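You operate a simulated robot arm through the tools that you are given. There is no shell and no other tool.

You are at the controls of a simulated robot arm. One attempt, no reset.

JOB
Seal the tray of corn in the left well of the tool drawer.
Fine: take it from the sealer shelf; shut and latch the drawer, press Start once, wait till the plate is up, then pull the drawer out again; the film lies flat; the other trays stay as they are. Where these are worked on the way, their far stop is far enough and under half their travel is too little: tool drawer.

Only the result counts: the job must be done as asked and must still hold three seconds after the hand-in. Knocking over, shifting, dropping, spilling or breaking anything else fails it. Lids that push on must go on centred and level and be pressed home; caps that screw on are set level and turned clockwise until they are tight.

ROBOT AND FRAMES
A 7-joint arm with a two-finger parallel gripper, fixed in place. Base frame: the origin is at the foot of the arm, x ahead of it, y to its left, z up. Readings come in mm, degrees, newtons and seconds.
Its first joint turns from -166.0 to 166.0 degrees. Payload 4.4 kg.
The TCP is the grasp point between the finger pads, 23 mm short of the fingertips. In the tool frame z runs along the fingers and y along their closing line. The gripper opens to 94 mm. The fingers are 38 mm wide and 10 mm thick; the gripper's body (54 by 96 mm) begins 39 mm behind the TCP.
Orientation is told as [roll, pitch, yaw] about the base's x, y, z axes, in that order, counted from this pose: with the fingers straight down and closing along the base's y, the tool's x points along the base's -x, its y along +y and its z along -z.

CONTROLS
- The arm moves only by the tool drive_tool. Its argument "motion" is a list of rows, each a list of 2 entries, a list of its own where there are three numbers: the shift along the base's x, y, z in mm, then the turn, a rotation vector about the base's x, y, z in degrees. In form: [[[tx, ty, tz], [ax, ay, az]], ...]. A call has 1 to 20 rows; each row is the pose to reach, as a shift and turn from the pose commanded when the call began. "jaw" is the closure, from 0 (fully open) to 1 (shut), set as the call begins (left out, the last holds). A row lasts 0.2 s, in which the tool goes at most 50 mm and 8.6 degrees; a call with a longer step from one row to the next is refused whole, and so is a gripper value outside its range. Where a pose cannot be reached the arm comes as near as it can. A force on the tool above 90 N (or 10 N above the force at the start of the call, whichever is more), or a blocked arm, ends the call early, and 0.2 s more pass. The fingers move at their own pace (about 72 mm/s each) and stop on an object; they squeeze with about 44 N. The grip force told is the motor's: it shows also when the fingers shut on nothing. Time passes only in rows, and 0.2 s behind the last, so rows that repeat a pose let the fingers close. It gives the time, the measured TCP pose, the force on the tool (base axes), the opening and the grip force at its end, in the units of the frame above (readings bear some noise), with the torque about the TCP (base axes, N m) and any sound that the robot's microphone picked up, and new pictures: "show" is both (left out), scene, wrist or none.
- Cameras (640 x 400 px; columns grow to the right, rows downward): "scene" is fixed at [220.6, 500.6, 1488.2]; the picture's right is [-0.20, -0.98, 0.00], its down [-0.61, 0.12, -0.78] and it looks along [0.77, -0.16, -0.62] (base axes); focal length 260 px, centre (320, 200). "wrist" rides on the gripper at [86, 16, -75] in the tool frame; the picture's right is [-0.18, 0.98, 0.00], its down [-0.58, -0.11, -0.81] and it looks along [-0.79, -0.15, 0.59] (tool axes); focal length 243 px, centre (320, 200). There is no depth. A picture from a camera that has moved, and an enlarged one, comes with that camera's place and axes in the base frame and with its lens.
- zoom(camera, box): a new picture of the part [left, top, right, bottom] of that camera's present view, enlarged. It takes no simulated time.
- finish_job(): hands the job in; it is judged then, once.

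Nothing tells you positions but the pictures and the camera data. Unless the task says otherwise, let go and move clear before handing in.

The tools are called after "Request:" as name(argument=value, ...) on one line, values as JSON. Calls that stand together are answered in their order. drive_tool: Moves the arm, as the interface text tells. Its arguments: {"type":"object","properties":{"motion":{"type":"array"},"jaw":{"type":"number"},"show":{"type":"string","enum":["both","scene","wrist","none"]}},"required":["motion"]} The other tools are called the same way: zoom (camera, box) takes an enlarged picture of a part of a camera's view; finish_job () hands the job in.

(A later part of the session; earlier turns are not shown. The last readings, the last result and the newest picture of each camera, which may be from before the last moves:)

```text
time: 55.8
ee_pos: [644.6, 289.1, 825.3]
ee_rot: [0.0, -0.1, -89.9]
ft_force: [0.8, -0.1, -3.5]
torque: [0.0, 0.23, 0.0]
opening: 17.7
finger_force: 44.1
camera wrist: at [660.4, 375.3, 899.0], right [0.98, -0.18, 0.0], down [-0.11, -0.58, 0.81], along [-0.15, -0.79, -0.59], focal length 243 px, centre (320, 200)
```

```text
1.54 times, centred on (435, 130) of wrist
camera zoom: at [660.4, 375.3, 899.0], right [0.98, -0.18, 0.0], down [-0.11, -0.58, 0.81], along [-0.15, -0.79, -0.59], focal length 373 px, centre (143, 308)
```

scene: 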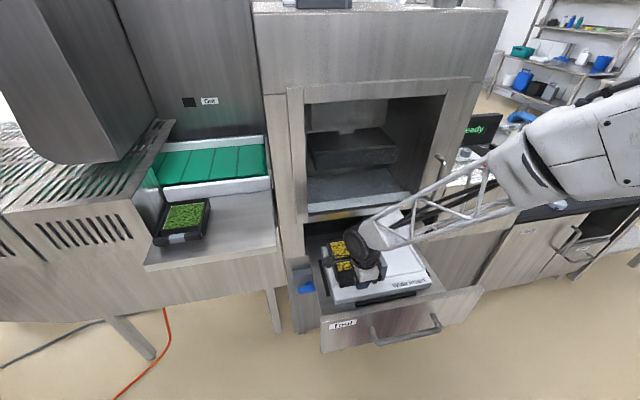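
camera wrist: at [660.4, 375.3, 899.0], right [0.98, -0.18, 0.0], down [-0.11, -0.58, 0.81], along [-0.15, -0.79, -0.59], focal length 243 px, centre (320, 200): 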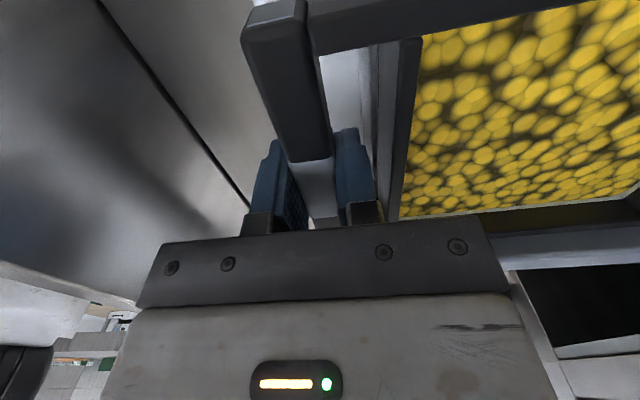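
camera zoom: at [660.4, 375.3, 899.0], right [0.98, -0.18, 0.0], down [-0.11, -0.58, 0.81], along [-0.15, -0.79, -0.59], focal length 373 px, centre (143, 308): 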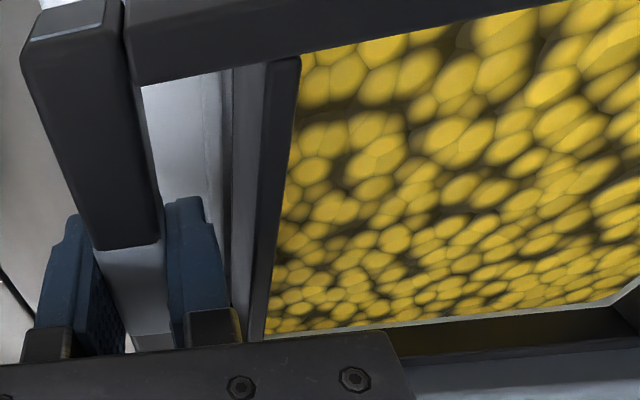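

Request:
zoom(camera="scene", box=[315, 225, 375, 265])

Request:
zoom(camera="scene", box=[325, 260, 385, 305])

Request:
zoom(camera="wrist", box=[300, 20, 400, 120])

Request:
zoom(camera="wrist", box=[460, 170, 640, 280])

```text
10.00 times, centred on (345, 245) of scene
camera zoom: at [220.6, 500.6, 1488.2], right [-0.2, -0.98, 0.0], down [-0.61, 0.12, -0.78], along [0.77, -0.16, -0.62], focal length 2603 px, centre (70, -250)
```

zoom: 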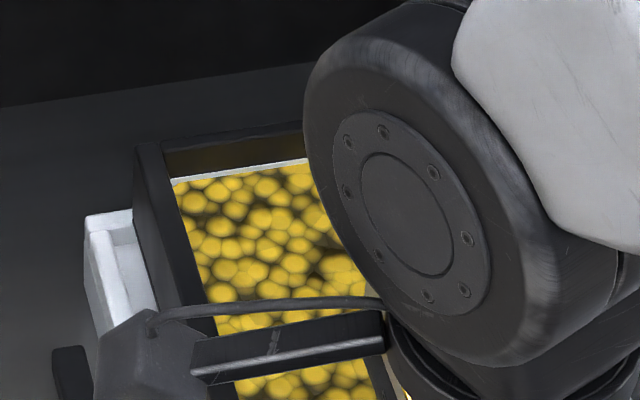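

```text
8.89 times, centred on (355, 282) of scene
camera zoom: at [220.6, 500.6, 1488.2], right [-0.2, -0.98, 0.0], down [-0.61, 0.12, -0.78], along [0.77, -0.16, -0.62], focal length 2314 px, centre (9, -533)
```

zoom: 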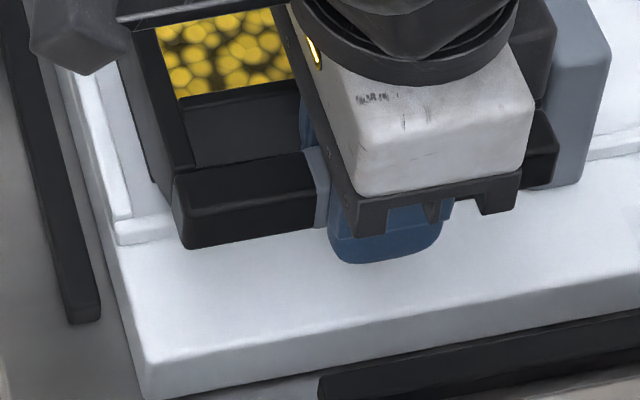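

```text
4.00 times, centred on (350, 70) of wrist
camera zoom: at [660.4, 375.3, 899.0], right [0.98, -0.18, 0.0], down [-0.11, -0.58, 0.81], along [-0.15, -0.79, -0.59], focal length 970 px, centre (200, 720)
```

zoom: 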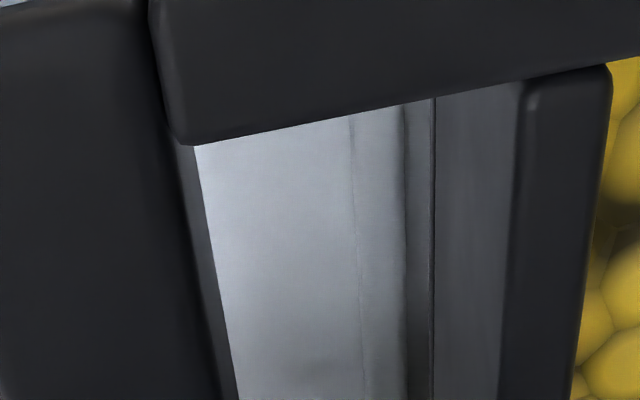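

```text
3.56 times, centred on (550, 225) of wrist
camera zoom: at [660.4, 375.3, 899.0], right [0.98, -0.18, 0.0], down [-0.11, -0.58, 0.81], along [-0.15, -0.79, -0.59], focal length 863 px, centre (-498, 111)
```

zoom: 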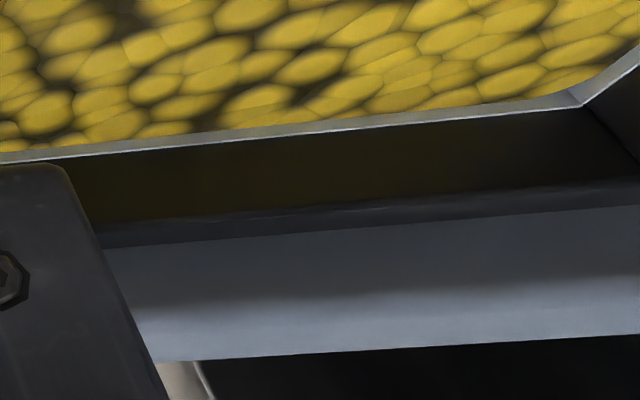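

Wall-to-ridge clearance at the front is about 1 mm and at the back 4+ mm, with 5–7 mm at the sides. I nudge +2 mm in x and lower gently.

Request:
drive_tool(motion=[[[2, 0, 0], [0, 0, 0]], [[2, 0, -6], [0, 0, 0]], [[2, 0, -11], [0, 0, 0]], [[2, 0, -15], [0, 0, 0]], [[2, 0, -17], [0, 0, 0]], [[2, 0, -17], [0, 0, 0]]], show="wrist")

Request:
zoom(camera="wrist", box=[300, 20, 400, 120])

Request:
zoom(camera="scene", box=[315, 225, 375, 265])

Request:
zoom(camera="scene", box=[325, 260, 385, 305])

```text
time: 57.2
ee_pos: [647.0, 287.8, 806.2]
ee_rot: [0.1, -0.2, -89.9]
ft_force: [0.2, 1.1, -2.9]
torque: [0.01, 0.23, -0.01]
opening: 17.8
finger_force: 43.7
camera wrist: at [662.3, 375.1, 881.0], right [0.98, -0.18, 0.0], down [-0.11, -0.58, 0.81], along [-0.15, -0.79, -0.59], focal length 243 px, centre (320, 200)
```

wrist: 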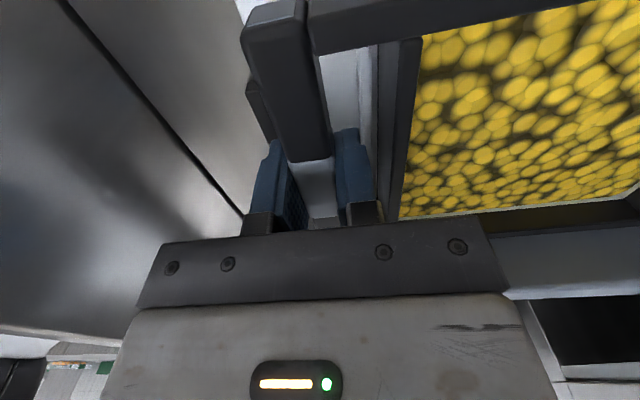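

```text
4.00 times, centred on (350, 70) of wrist
camera zoom: at [662.3, 375.1, 881.0], right [0.98, -0.18, 0.0], down [-0.11, -0.58, 0.81], along [-0.15, -0.79, -0.59], focal length 970 px, centre (200, 720)
```

zoom: 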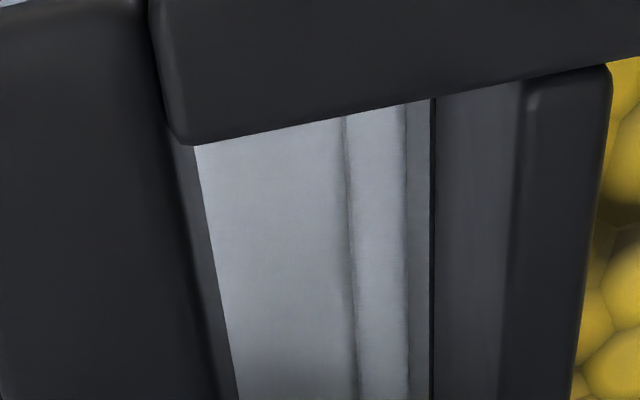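

```text
10.00 times, centred on (345, 245) of scene
camera zoom: at [220.6, 500.6, 1488.2], right [-0.2, -0.98, 0.0], down [-0.61, 0.12, -0.78], along [0.77, -0.16, -0.62], focal length 2603 px, centre (70, -250)
```

zoom: 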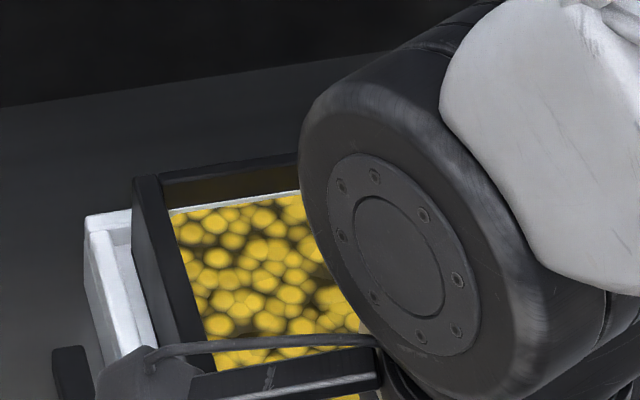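

```text
8.89 times, centred on (355, 282) of scene
camera zoom: at [220.6, 500.6, 1488.2], right [-0.2, -0.98, 0.0], down [-0.61, 0.12, -0.78], along [0.77, -0.16, -0.62], focal length 2314 px, centre (9, -533)
```

zoom: 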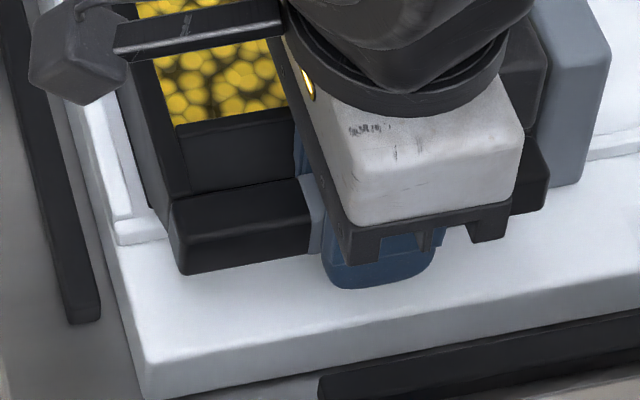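

Request:
drive_tool(motion=[[[0, 0, -1.5], [0, 0, 0]], [[0, 0, -3], [0, 0, 0]], [[0, 0, -3], [0, 0, 0]]], show="none")

Request:
drive_tool(motion=[[[0, 0, -1], [0, 0, 0]], [[0, 0, -2], [0, 0, 0]], [[0, 0, -2], [0, 0, 0]]], show="none")

```text
time: 58.0
ee_pos: [646.7, 288.5, 804.4]
ee_rot: [0.1, -0.3, -89.9]
ft_force: [-0.6, -0.2, -2.7]
torque: [0.01, 0.26, 0.01]
opening: 17.5
finger_force: 44.6
```

```text
time: 58.8
ee_pos: [648.2, 288.4, 802.1]
ee_rot: [0.1, -0.2, -90.0]
ft_force: [4.4, 0.9, 12.6]
torque: [-0.2, -0.26, 0.06]
opening: 17.7
finger_force: 44.2
```

Request:
drive_tool(motion=[[[0, 0, 0.5], [0, 0, 0]], [[0, 0, 0.5], [0, 0, 0]]])

Request:
zoom(camera="wrist", box=[300, 20, 400, 120])

Request:
zoom(camera="scene", box=[325, 260, 385, 305])

Request:
zoom(camera="scene", box=[315, 225, 375, 265])

```text
time: 59.4
ee_pos: [648.3, 288.2, 803.7]
ee_rot: [-0.1, -0.2, -90.0]
ft_force: [5.5, 2.2, 6.0]
torque: [0.29, -0.15, 0.05]
opening: 17.9
finger_force: 44.1
camera wrist: at [662.7, 374.8, 876.7], right [0.98, -0.18, 0.0], down [-0.11, -0.58, 0.81], along [-0.15, -0.79, -0.59], focal length 243 px, centre (320, 200)
```

scene: 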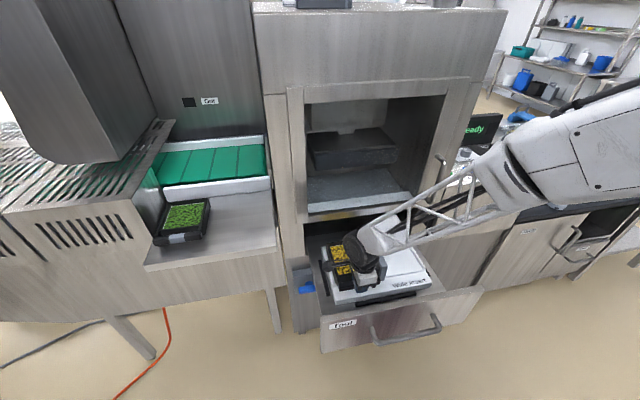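
wrist: 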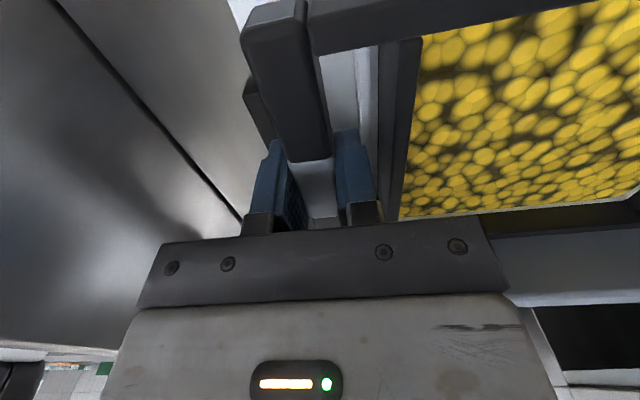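

```text
4.00 times, centred on (350, 70) of wrist
camera zoom: at [662.7, 374.8, 876.7], right [0.98, -0.18, 0.0], down [-0.11, -0.58, 0.81], along [-0.15, -0.79, -0.59], focal length 970 px, centre (200, 720)
```

zoom: 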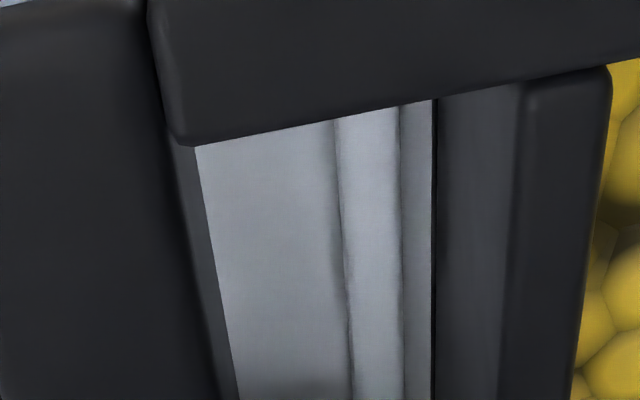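

```text
8.89 times, centred on (355, 282) of scene
camera zoom: at [220.6, 500.6, 1488.2], right [-0.2, -0.98, 0.0], down [-0.61, 0.12, -0.78], along [0.77, -0.16, -0.62], focal length 2314 px, centre (9, -533)
```

zoom: 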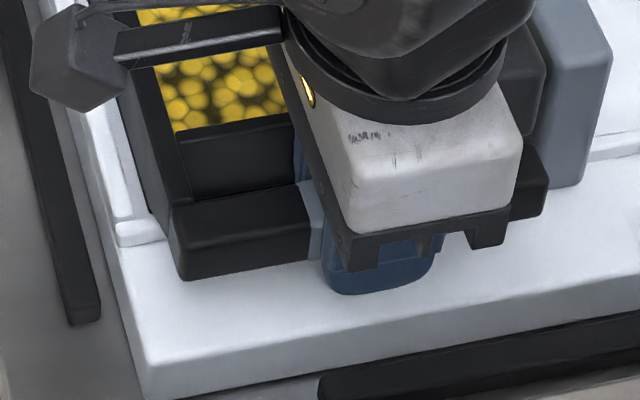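

```text
10.00 times, centred on (345, 245) of scene
camera zoom: at [220.6, 500.6, 1488.2], right [-0.2, -0.98, 0.0], down [-0.61, 0.12, -0.78], along [0.77, -0.16, -0.62], focal length 2603 px, centre (70, -250)
```

zoom: 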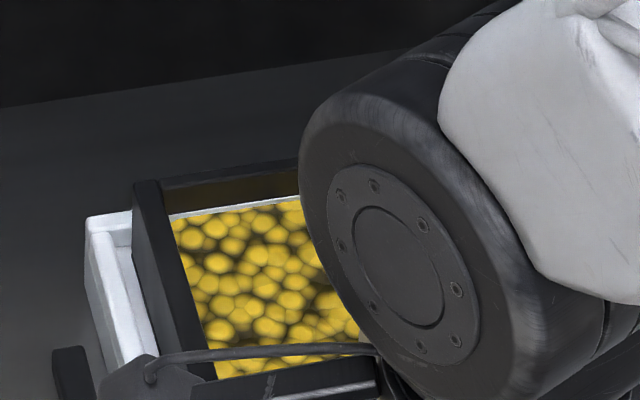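

The tray stands on the pocket floor, behind the front ridge (a strip of floor is visible between ridge and wall). I release by opening just to 30 mm.

Request:
drive_tool(motion=[[[0, 0, 0], [0, 0, 0]], [[0, 0, 0], [0, 0, 0]]], jaw=0.68)

Request:
zoom(camera="wrist", box=[240, 0, 440, 240])

Request:
zoom(camera="scene", box=[325, 260, 385, 305])

```text
time: 60.0
ee_pos: [648.2, 288.3, 803.2]
ee_rot: [0.0, -0.2, -90.1]
ft_force: [0.4, -0.6, -0.4]
torque: [0.0, -0.03, -0.02]
opening: 30.2
finger_force: 0.0
camera wrist: at [662.6, 374.7, 876.4], right [0.98, -0.18, 0.0], down [-0.11, -0.58, 0.81], along [-0.15, -0.79, -0.59], focal length 243 px, centre (320, 200)
```

scene: 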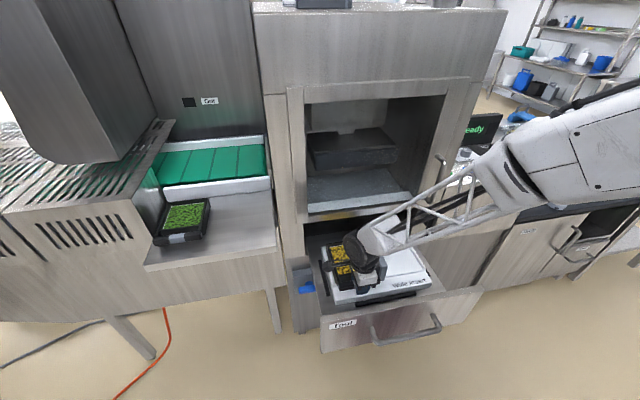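
wrist: 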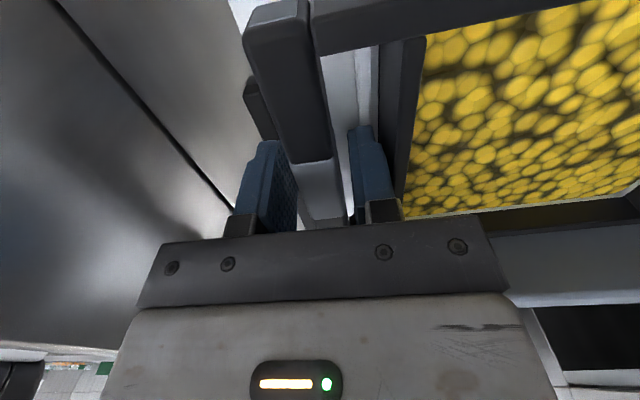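

```text
1.67 times, centred on (340, 120) of wrist
camera zoom: at [662.6, 374.7, 876.4], right [0.98, -0.18, 0.0], down [-0.11, -0.58, 0.81], along [-0.15, -0.79, -0.59], focal length 404 px, centre (287, 333)
```

zoom: 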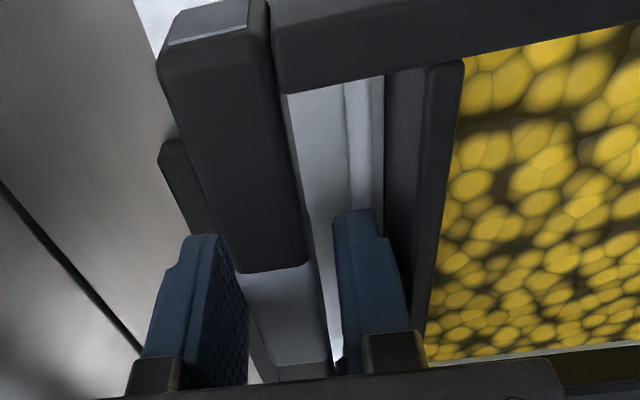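

```text
8.89 times, centred on (355, 282) of scene
camera zoom: at [220.6, 500.6, 1488.2], right [-0.2, -0.98, 0.0], down [-0.61, 0.12, -0.78], along [0.77, -0.16, -0.62], focal length 2314 px, centre (9, -533)
```

zoom: 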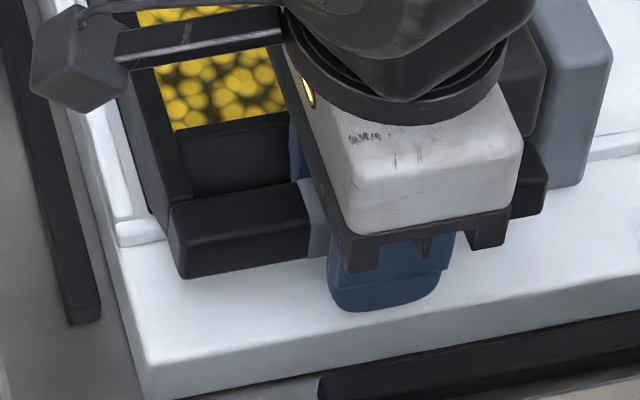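

Request:
drive_tool(motion=[[[0, 0, 12], [0, 0, 0]], [[0, 0, 30], [0, 0, 0]], [[0, 0, 60], [0, 0, 0]], [[0, 0, 100], [0, 0, 0]], [[-20, -10, 140], [0, 0, 0]], [[-60, -30, 165], [0, 0, 0]], [[-105, -50, 180], [0, 0, 0]], [[-150, -70, 190], [0, 0, 0]], [[-195, -90, 200], [0, 0, 0]]])

Request:
zoom(camera="scene", box=[300, 215, 460, 315])

```text
refused: row 6 steps farther than a row can; nothing moved
```

```text
4.00 times, centred on (380, 265) of scene
camera zoom: at [220.6, 500.6, 1488.2], right [-0.2, -0.98, 0.0], down [-0.61, 0.12, -0.78], along [0.77, -0.16, -0.62], focal length 1041 px, centre (80, -60)
```

zoom: 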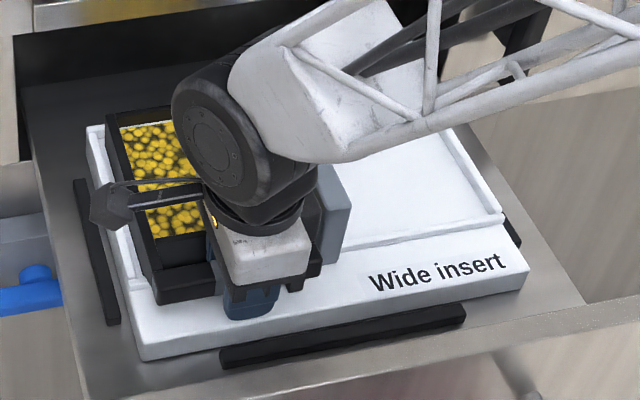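

The tray sits in the left pocket, bar free between the open fingers. I lift straight up with smaller steps, then back away.

Request:
drive_tool(motion=[[[0, 0, 12], [0, 0, 0]], [[0, 0, 30], [0, 0, 0]], [[0, 0, 60], [0, 0, 0]], [[0, 0, 100], [0, 0, 0]], [[-15, -10, 135], [0, 0, 0]], [[-45, -30, 160], [0, 0, 0]], [[-85, -50, 175], [0, 0, 0]], [[-125, -70, 185], [0, 0, 0]], [[-165, -90, 195], [0, 0, 0]], [[-200, -110, 200], [0, 0, 0]]])

Request:
zoom(camera="scene", box=[300, 215, 460, 315])

```text
time: 62.2
ee_pos: [447.5, 177.4, 1004.1]
ee_rot: [0.1, -0.2, -90.0]
ft_force: [-0.5, 0.8, -0.1]
torque: [-0.01, -0.02, -0.01]
opening: 30.3
finger_force: 0.0
camera wrist: at [462.7, 264.5, 1077.8], right [0.98, -0.18, 0.0], down [-0.11, -0.58, 0.81], along [-0.15, -0.79, -0.59], focal length 243 px, centre (320, 200)
```

scene: 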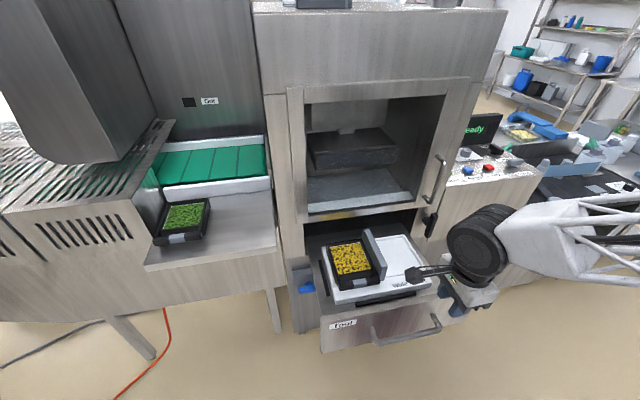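
wrist: 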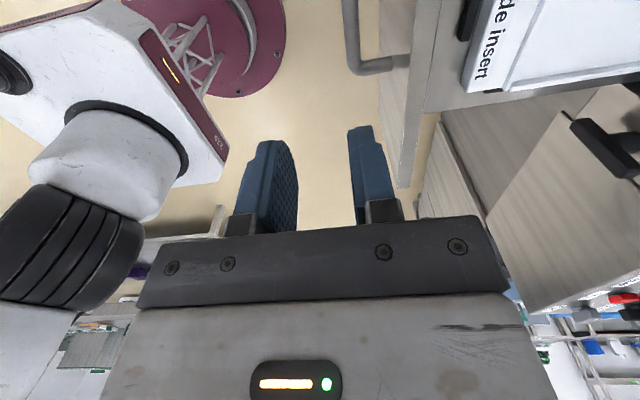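

```text
4.00 times, centred on (380, 265) of scene
camera zoom: at [220.6, 500.6, 1488.2], right [-0.2, -0.98, 0.0], down [-0.61, 0.12, -0.78], along [0.77, -0.16, -0.62], focal length 1041 px, centre (80, -60)
```

zoom: 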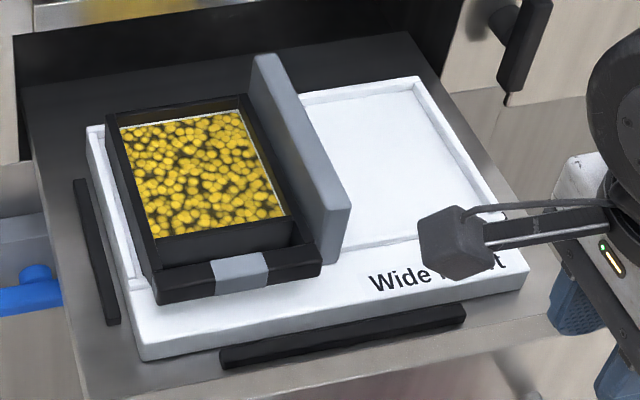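

The tray is well seated. Before sealing, I inspect the machine's settings (dwell, brake, film) since the film must lie flat.

Request:
zoom(camera="scene", box=[600, 175, 640, 200])

Request:
zoom(camera="scene", box=[450, 135, 500, 170])

Request:
zoom(camera="scene", box=[300, 120, 430, 220])

Request:
zoom(camera="scene", box=[510, 120, 610, 190])

Request:
zoom(camera="scene", box=[455, 100, 515, 150])

```text
16.00 times, centred on (620, 188) of scene
camera zoom: at [220.6, 500.6, 1488.2], right [-0.2, -0.98, 0.0], down [-0.61, 0.12, -0.78], along [0.77, -0.16, -0.62], focal length 4164 px, centre (-4480, 400)
```

zoom: 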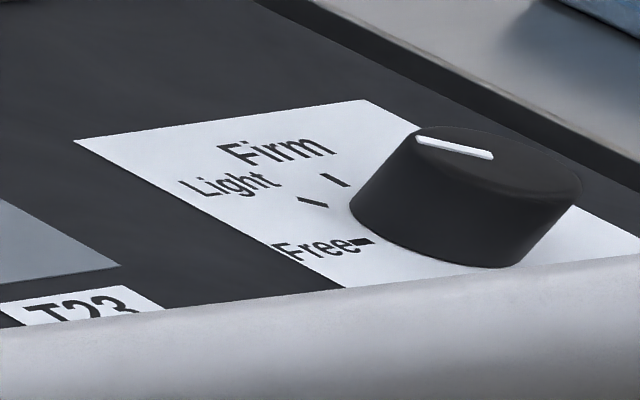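

```text
11.43 times, centred on (475, 152) of scene
camera zoom: at [220.6, 500.6, 1488.2], right [-0.2, -0.98, 0.0], down [-0.61, 0.12, -0.78], along [0.77, -0.16, -0.62], focal length 2975 px, centre (-1451, 743)
```

zoom: 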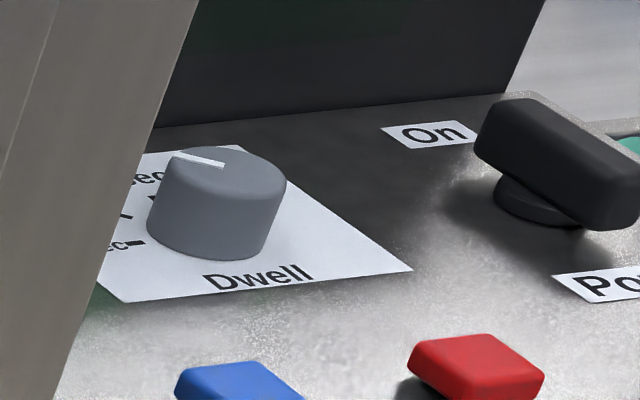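

```text
4.00 times, centred on (365, 170) of scene
camera zoom: at [220.6, 500.6, 1488.2], right [-0.2, -0.98, 0.0], down [-0.61, 0.12, -0.78], along [0.77, -0.16, -0.62], focal length 1041 px, centre (140, 320)
```

zoom: 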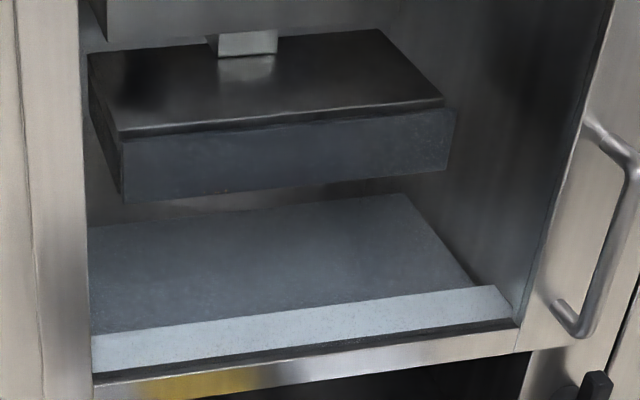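

```text
5.71 times, centred on (560, 155) of scene
camera zoom: at [220.6, 500.6, 1488.2], right [-0.2, -0.98, 0.0], down [-0.61, 0.12, -0.78], along [0.77, -0.16, -0.62], focal length 1487 px, centre (-1051, 457)
```

zoom: 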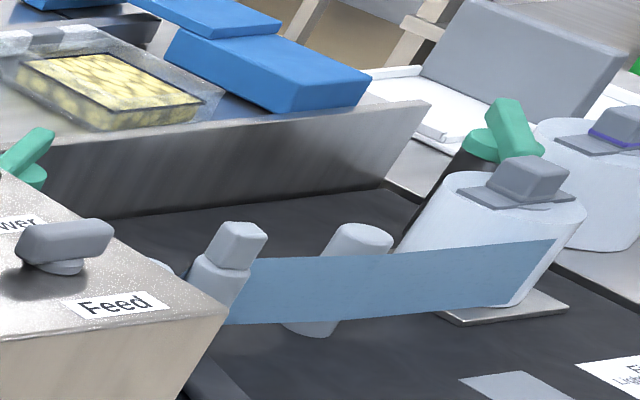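

```text
8.00 times, centred on (485, 125) of scene
camera zoom: at [220.6, 500.6, 1488.2], right [-0.2, -0.98, 0.0], down [-0.61, 0.12, -0.78], along [0.77, -0.16, -0.62], focal length 2082 px, centre (-1000, 800)
```

zoom: 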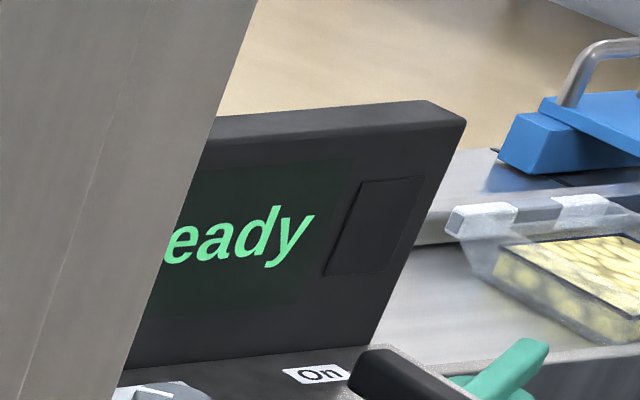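

Settings look normal (Ready, brake about Light, film sheet flat in the chamber). Now I look closely at the latch lever to the right of the drawer.

Request:
drive_tool(motion=[[[12.75, -21.4, 0], [0, 0, 7.5]], [[25.5, -42.8, 0], [0, 0, 15]], [[38.25, -64.2, 0], [0, 0, 22.5]], [[51, -85.6, 0], [0, 0, 30]], [[63.75, -107, 0], [0, 0, 37.5]], [[76.5, -128.4, 0], [0, 0, 45]], [[89.25, -149.8, 0], [0, 0, 52.5]], [[102, -171.2, 0], [0, 0, 60]], [[114.75, -192.6, 0], [0, 0, 67.5]], [[127.5, -214, 0], [0, 0, 75]], [[140.25, -235.4, 0], [0, 0, 82.5]], [[153, -257, 0], [0, 0, 90]]])

Request:
zoom(camera="wrist", box=[240, 80, 420, 240])

Request:
zoom(camera="scene", box=[390, 170, 470, 270])

```text
time: 64.8
ee_pos: [600.5, -79.8, 1001.9]
ee_rot: [0.0, -0.2, 0.1]
ft_force: [0.3, 0.2, 0.3]
torque: [-0.03, -0.01, 0.02]
opening: 30.0
finger_force: 0.1
camera wrist: at [511.8, -63.9, 1074.9], right [0.18, 0.98, 0.0], down [0.58, -0.11, 0.81], along [0.8, -0.15, -0.59], focal length 243 px, centre (320, 200)
```

scene: 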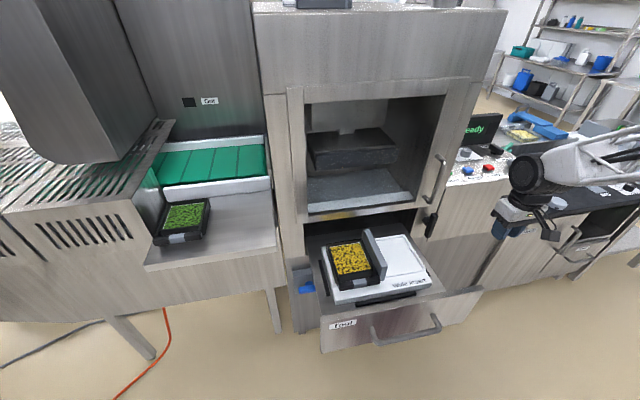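
wrist: 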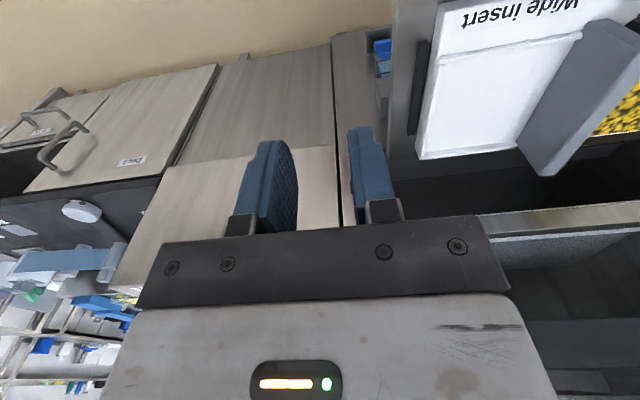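

```text
2.50 times, centred on (330, 160) of wrist
camera zoom: at [511.8, -63.9, 1074.9], right [0.18, 0.98, 0.0], down [0.58, -0.11, 0.81], along [0.8, -0.15, -0.59], focal length 606 px, centre (295, 300)
```

zoom: 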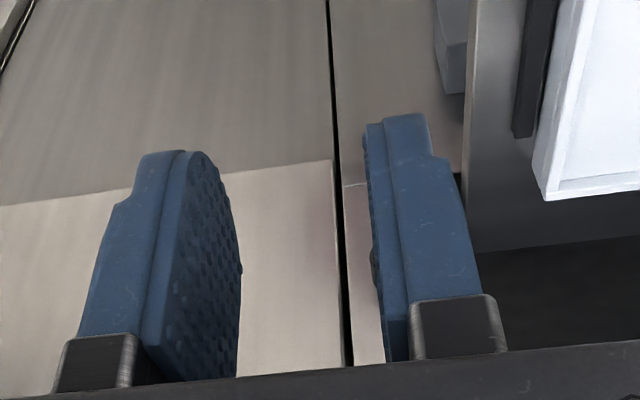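

```text
4.00 times, centred on (430, 220) of scene
camera zoom: at [220.6, 500.6, 1488.2], right [-0.2, -0.98, 0.0], down [-0.61, 0.12, -0.78], along [0.77, -0.16, -0.62], focal length 1041 px, centre (-120, 120)
```

zoom: 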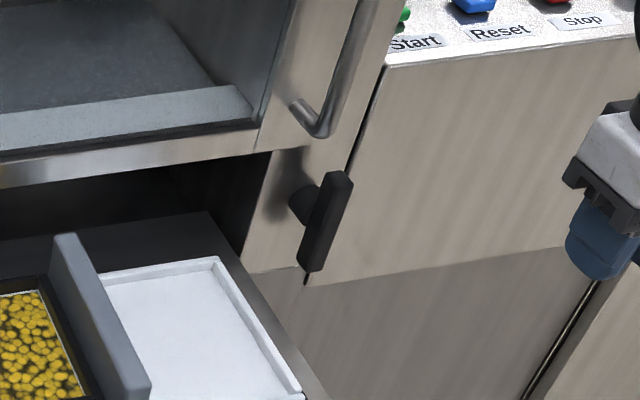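

The latch lever pivots at about (y −57, z 797), a symmetric bar about 115 mm long, so turned horizontal it overlaps the drawer front's right edge. First I close the drawer: I go to the drawer handle with the tool yawed −90° and then tilted 45° so the fingers can straddle the bar.

Request:
drive_tool(motion=[[[-18.3, 24.2, -3], [0, 0, -7.5]], [[-36.7, 48.3, -6], [0, 0, -15]], [[-55, 72.5, -9], [0, 0, -22.5]], [[-73.3, 96.7, -12], [0, 0, -30]], [[-91.7, 120.8, -15], [0, 0, -37.5]], [[-110, 145, -18], [0, 0, -45]], [[-128.3, 169.2, -21], [0, 0, -52.5]], [[-146.7, 193.3, -24], [0, 0, -60]], [[-165, 217.5, -27], [0, 0, -67.5]], [[-183.3, 241.7, -30], [0, 0, -75]], [[-201.7, 265.8, -33], [0, 0, -82.5]], [[-220, 290, -36], [0, 0, -90]]], show="none")

Request:
drive_tool(motion=[[[0, 0, 0], [0, -7.5, 0]], [[0, 0, 0], [0, -15, 0]], [[0, 0, 0], [0, -22.5, 0]], [[0, 0, 0], [0, -30, 0]], [[0, 0, 0], [0, -37.5, 0]], [[0, 0, 0], [0, -45, 0]], [[0, 0, 0], [0, -45, 0]]])

```text
time: 67.4
ee_pos: [379.6, 211.5, 967.1]
ee_rot: [0.1, -0.2, -90.3]
ft_force: [-0.1, 0.1, -0.5]
torque: [0.0, 0.0, 0.01]
opening: 30.4
finger_force: 0.1
```

```text
time: 69.0
ee_pos: [381.9, 213.7, 942.7]
ee_rot: [42.5, -2.5, -90.0]
ft_force: [0.4, 0.7, 1.2]
torque: [-0.05, 0.05, -0.03]
opening: 30.2
finger_force: 0.0
camera wrist: at [341.9, 302.3, 1003.7], right [0.72, -0.16, 0.67], down [-0.63, -0.56, 0.55], along [0.29, -0.82, -0.5], focal length 243 px, centre (320, 200)
```

scene: 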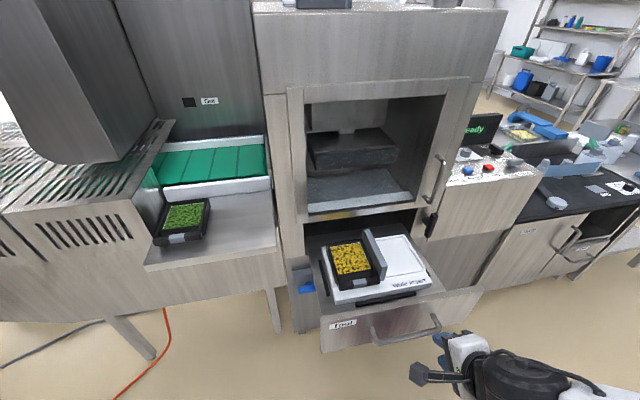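
wrist: 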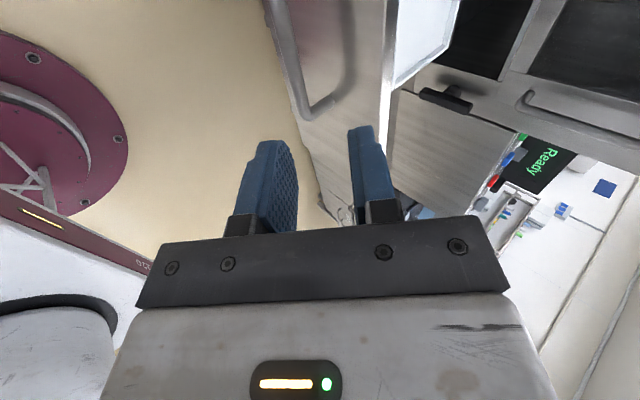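

Request:
drive_tool(motion=[[[12, 0, -30], [0, 0, 0]], [[24, 0, -60], [0, 0, 0]], [[36, 0, -90], [0, 0, 0]], [[46, 0, -115], [0, 0, 0]], [[50, 0, -130], [0, 0, 0]], [[50, 0, -130], [0, 0, 0]]])

Request:
zoom(camera="wrist", box=[180, 0, 460, 240])

Request:
zoom(camera="scene", box=[310, 280, 490, 400])

```text
time: 70.4
ee_pos: [428.4, 202.7, 851.2]
ee_rot: [44.6, -0.2, -90.0]
ft_force: [0.8, 0.2, 0.0]
torque: [-0.01, 0.03, 0.02]
opening: 30.0
finger_force: 0.0
out of reach, approached as far as the arm can: row 4, 5, 6
camera wrist: at [386.6, 288.8, 914.4], right [0.7, -0.18, 0.69], down [-0.64, -0.58, 0.5], along [0.31, -0.79, -0.52], focal length 243 px, centre (320, 200)
```

scene: 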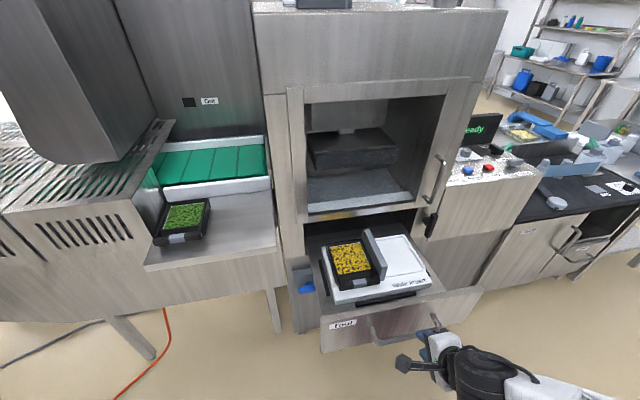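
wrist: 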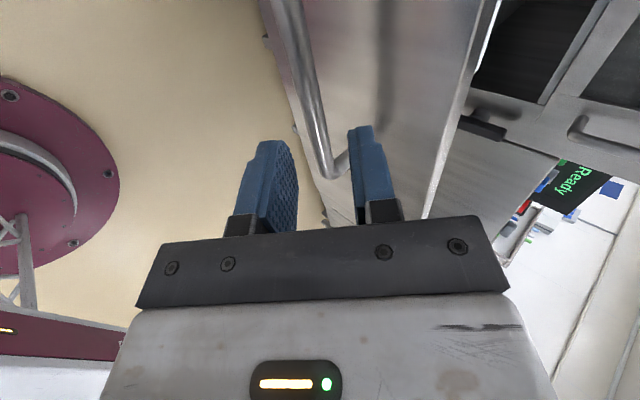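

```text
1.67 times, centred on (320, 120) of wrist
camera zoom: at [386.6, 288.8, 914.4], right [0.7, -0.18, 0.69], down [-0.64, -0.58, 0.5], along [0.31, -0.79, -0.52], focal length 404 px, centre (320, 333)
```

zoom: 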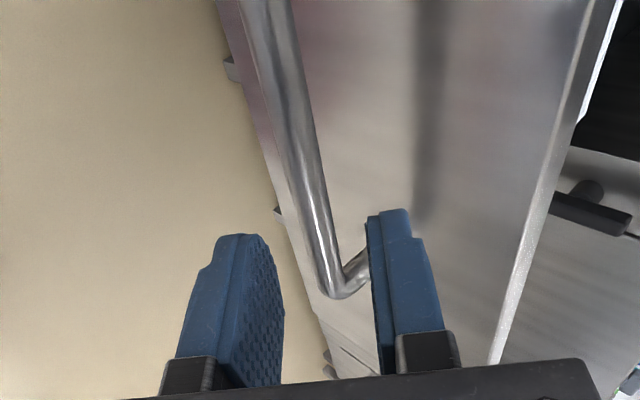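

```text
3.33 times, centred on (400, 340) of scene
camera zoom: at [220.6, 500.6, 1488.2], right [-0.2, -0.98, 0.0], down [-0.61, 0.12, -0.78], along [0.77, -0.16, -0.62], focal length 868 px, centre (53, -267)
```

zoom: 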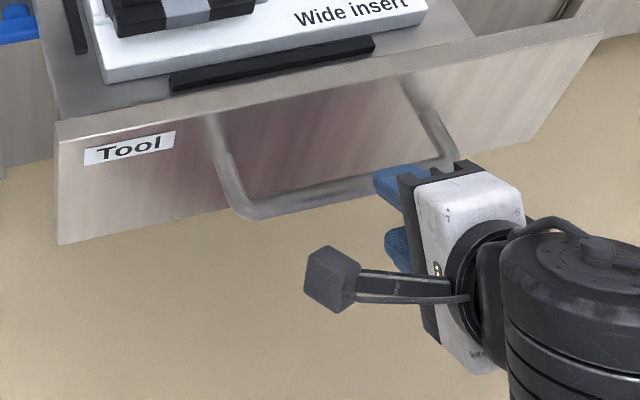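

The 45° tilt is out of reach this close in; I use about 25° tilt instead, which still clears the panel, and line up with the bar at (477, 210, 789).

Request:
drive_tool(motion=[[[0, 0, 10], [0, 5, 0]], [[5, 0, 15], [0, 10, 0]], [[12, 0, 15], [0, 15, 0]], [[22, 0, 12], [0, 20, 0]], [[22, 0, 12], [0, 20, 0]]])

Request:
zoom(camera="wrist", box=[180, 0, 460, 240])

Request:
zoom(camera="scene", box=[310, 280, 490, 400])

```text
time: 71.6
ee_pos: [450.0, 203.1, 861.7]
ee_rot: [24.9, -0.1, -90.1]
ft_force: [-0.3, -0.4, -0.5]
torque: [0.02, 0.02, 0.0]
opening: 30.2
finger_force: 0.1
camera wrist: at [432.6, 289.2, 936.0], right [0.89, -0.18, 0.42], down [-0.44, -0.58, 0.69], along [0.11, -0.79, -0.6], focal length 243 px, centre (320, 200)
```

scene: 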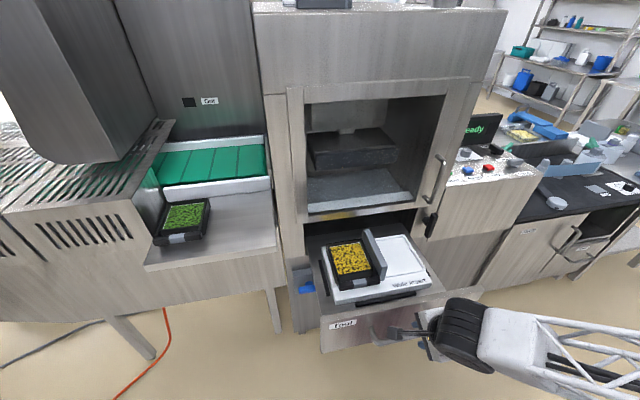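
wrist: 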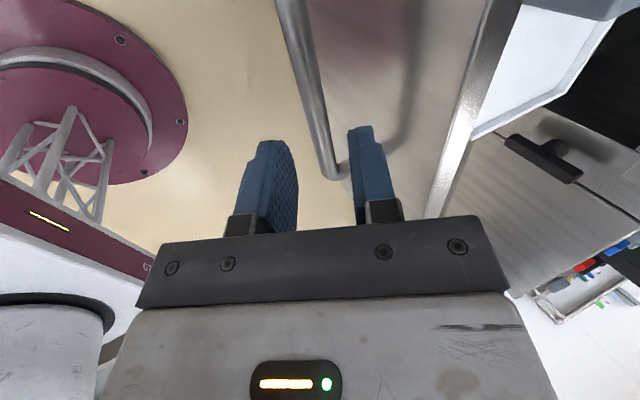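

```text
1.67 times, centred on (320, 120) of wrist
camera zoom: at [432.6, 289.2, 936.0], right [0.89, -0.18, 0.42], down [-0.44, -0.58, 0.69], along [0.11, -0.79, -0.6], focal length 404 px, centre (320, 333)
```

zoom: 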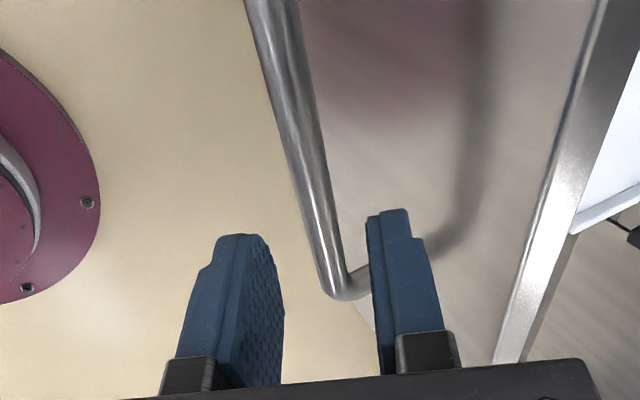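

```text
3.33 times, centred on (400, 340) of scene
camera zoom: at [220.6, 500.6, 1488.2], right [-0.2, -0.98, 0.0], down [-0.61, 0.12, -0.78], along [0.77, -0.16, -0.62], focal length 868 px, centre (53, -267)
```

zoom: 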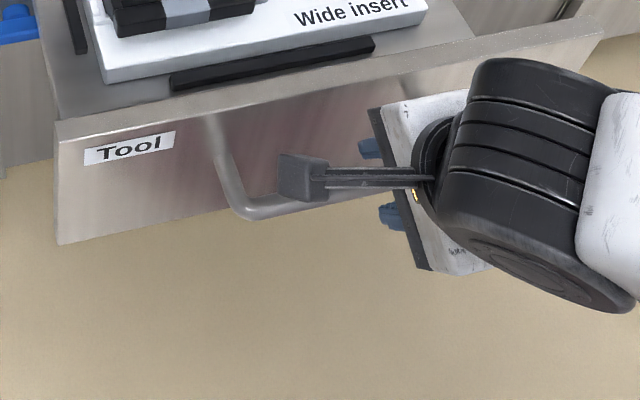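

Request:
drive_tool(motion=[[[-5.4, 4, -2.5], [0, 0, 0]], [[-5.4, 7, -2.5], [0, 0, 0]], [[3, 7, -20.6], [0, 0, 0]], [[11.5, 7, -38.8], [0, 0, 0]], [[19.1, 7, -55.1], [0, 0, 0]], [[25, 7, -67.8], [0, 0, 0]], [[26.7, 7, -72.2], [0, 0, 0]], [[26.7, 7, -72.2], [0, 0, 0]]])

Request:
zoom(camera="wrist", box=[180, 0, 460, 240])

Request:
zoom(camera="scene", box=[310, 280, 490, 400])

```text
time: 73.4
ee_pos: [477.2, 209.3, 788.7]
ee_rot: [25.0, -0.2, -90.1]
ft_force: [0.2, 0.1, 0.1]
torque: [-0.01, 0.03, 0.01]
opening: 30.0
finger_force: 0.1
camera wrist: at [459.8, 296.1, 862.9], right [0.89, -0.18, 0.42], down [-0.44, -0.58, 0.69], along [0.11, -0.79, -0.6], focal length 243 px, centre (320, 200)
```

scene: 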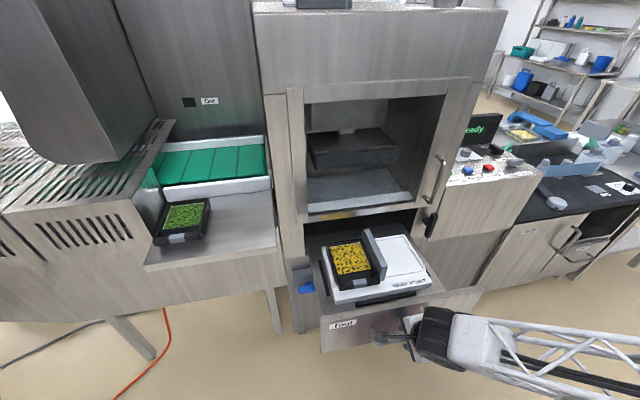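
wrist: 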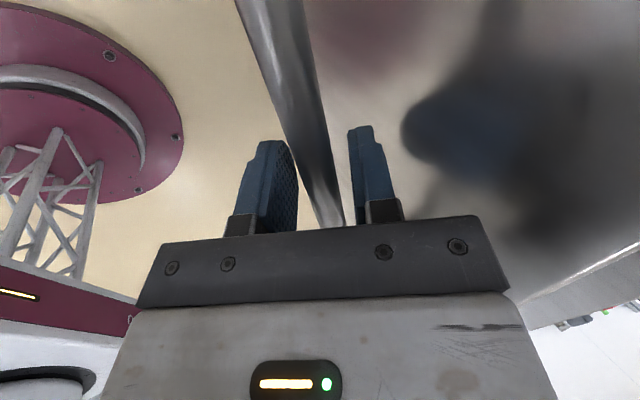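

```text
1.67 times, centred on (320, 120) of wrist
camera zoom: at [459.8, 296.1, 862.9], right [0.89, -0.18, 0.42], down [-0.44, -0.58, 0.69], along [0.11, -0.79, -0.6], focal length 404 px, centre (320, 333)
```

zoom: 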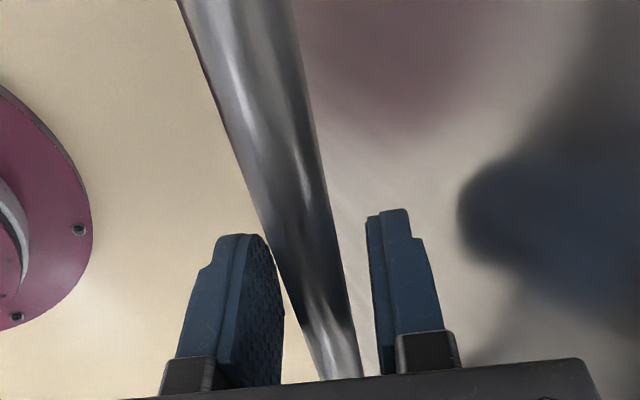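

```text
3.33 times, centred on (400, 340) of scene
camera zoom: at [220.6, 500.6, 1488.2], right [-0.2, -0.98, 0.0], down [-0.61, 0.12, -0.78], along [0.77, -0.16, -0.62], focal length 868 px, centre (53, -267)
```

zoom: 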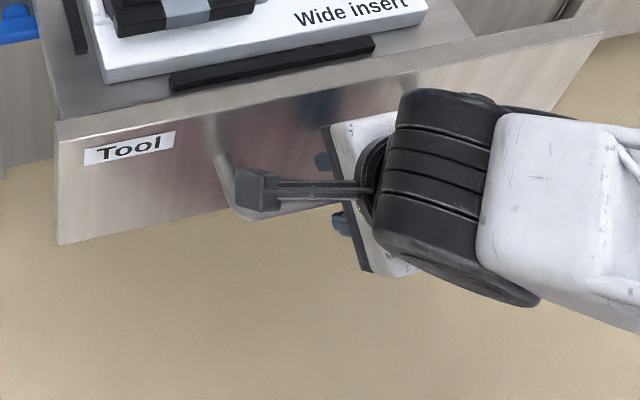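

The fingers straddle the drawer handle. I close the grip, then push the drawer in gently.

Request:
drive_tool(motion=[[[0, 0, 0], [0, 0, 0]], [[0, 0, 0], [0, 0, 0]], [[0, 0, 0], [0, 0, 0]]], jaw=1, show="none")

Request:
drive_tool(motion=[[[8, 0, 0], [0, 0, 0]], [[18, 0, 0], [0, 0, 0]], [[32, 0, 0], [0, 0, 0]], [[48, 0, 0], [0, 0, 0]], [[64, 0, 0], [0, 0, 0]], [[80, 0, 0], [0, 0, 0]]])

```text
time: 74.2
ee_pos: [478.0, 209.8, 789.2]
ee_rot: [25.0, -0.1, -90.1]
ft_force: [23.9, -2.1, -3.5]
torque: [0.03, -0.02, 0.28]
opening: 16.0
finger_force: 45.2
```

```text
time: 75.6
ee_pos: [559.2, 208.9, 790.1]
ee_rot: [25.1, -0.3, -90.2]
ft_force: [-3.2, 32.6, 21.1]
torque: [-0.33, 0.01, 0.07]
opening: 15.8
finger_force: 45.4
camera wrist: at [539.9, 295.3, 863.1], right [0.89, -0.19, 0.42], down [-0.44, -0.58, 0.69], along [0.11, -0.79, -0.6], focal length 243 px, centre (320, 200)
```

scene: 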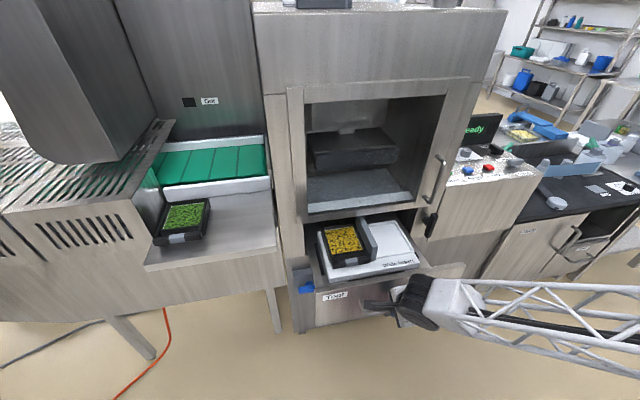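
wrist: 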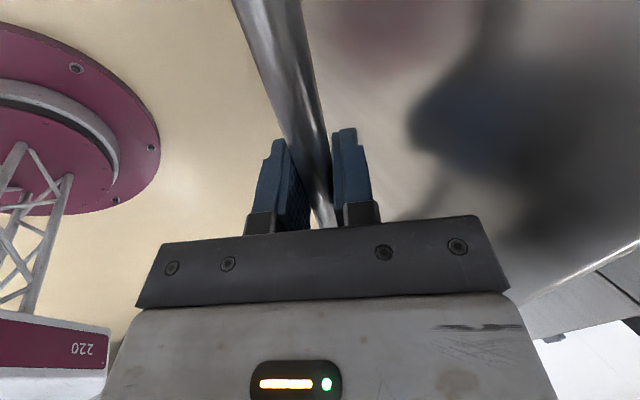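

Request:
drive_tool(motion=[[[4, 1.5, 1], [0, 0, 0]], [[14, 1.8, 1], [0, 0, 0]], [[28, 1.8, 1], [0, 0, 0]], [[44, 1.8, 1], [0, 0, 0]], [[60, 1.8, 1], [0, 0, 0]], [[76, 1.8, 1], [0, 0, 0]], [[92, 1.8, 1], [0, 0, 0]], [[108, 1.8, 1], [0, 0, 0]], [[120, 1.8, 1], [0, 0, 0]]])

```text
time: 77.6
ee_pos: [675.7, 211.1, 789.9]
ee_rot: [24.8, -0.2, -90.1]
ft_force: [-2.6, -8.2, -40.0]
torque: [0.01, -0.04, -0.13]
opening: 16.1
finger_force: 45.3
camera wrist: at [658.3, 296.9, 863.0], right [0.89, -0.18, 0.41], down [-0.44, -0.58, 0.69], along [0.11, -0.8, -0.6], focal length 243 px, centre (320, 200)
```

scene: 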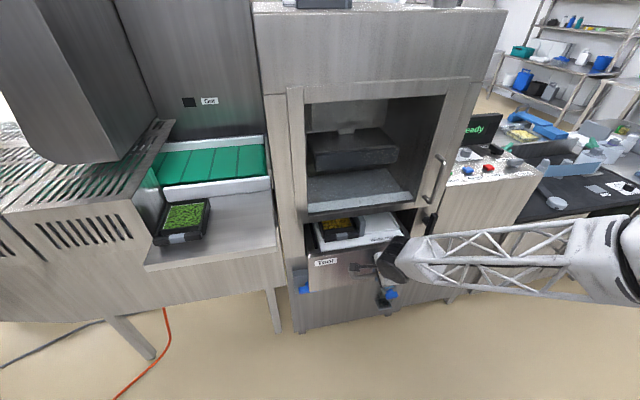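
wrist: 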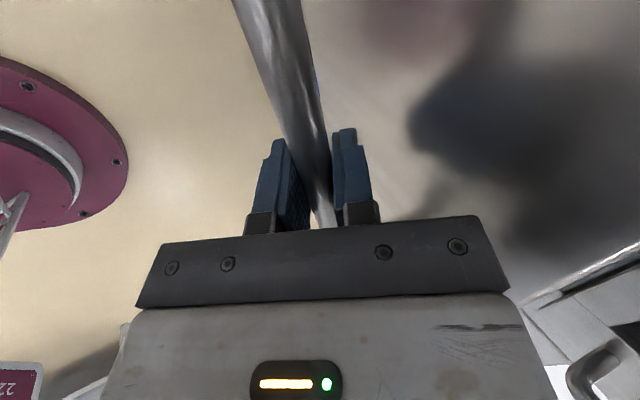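

Request:
drive_tool(motion=[[[4, -0.4, -1.5], [0, 0, 0]], [[14, -0.4, -2.2], [0, 0, 0]], [[28, -0.4, -2.2], [0, 0, 0]], [[44, -0.4, -2.2], [0, 0, 0]], [[60, -0.4, -2.2], [0, 0, 0]], [[76, -0.4, -2.2], [0, 0, 0]], [[92, -0.4, -2.2], [0, 0, 0]], [[105, -0.4, -2.2], [0, 0, 0]]])

```text
time: 79.4
ee_pos: [783.8, 210.5, 789.3]
ee_rot: [25.1, -0.2, -90.2]
ft_force: [-3.4, -28.6, -0.5]
torque: [-0.46, -0.01, 0.21]
opening: 15.7
finger_force: 44.5
camera wrist: at [765.5, 296.9, 863.1], right [0.89, -0.19, 0.42], down [-0.44, -0.58, 0.69], along [0.11, -0.79, -0.6], focal length 243 px, centre (320, 200)
```

scene: 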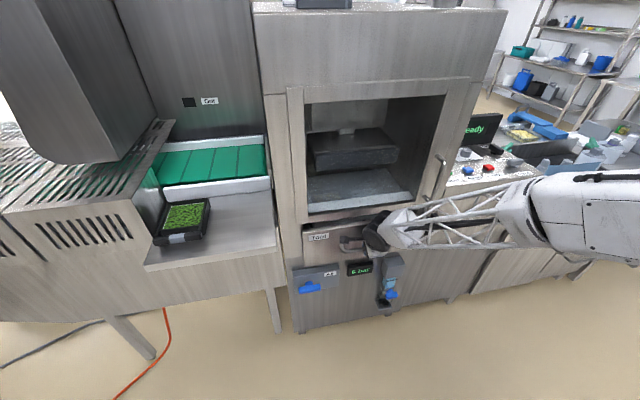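
wrist: 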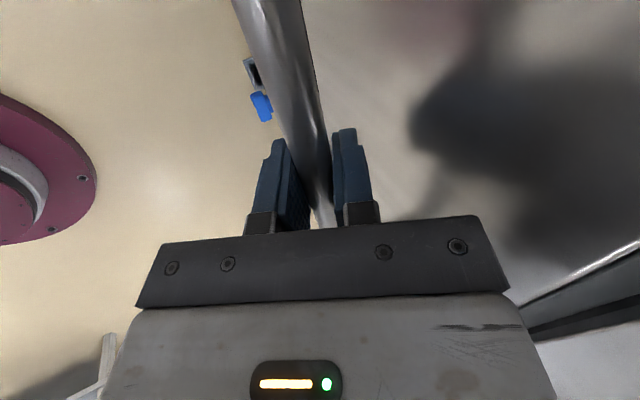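

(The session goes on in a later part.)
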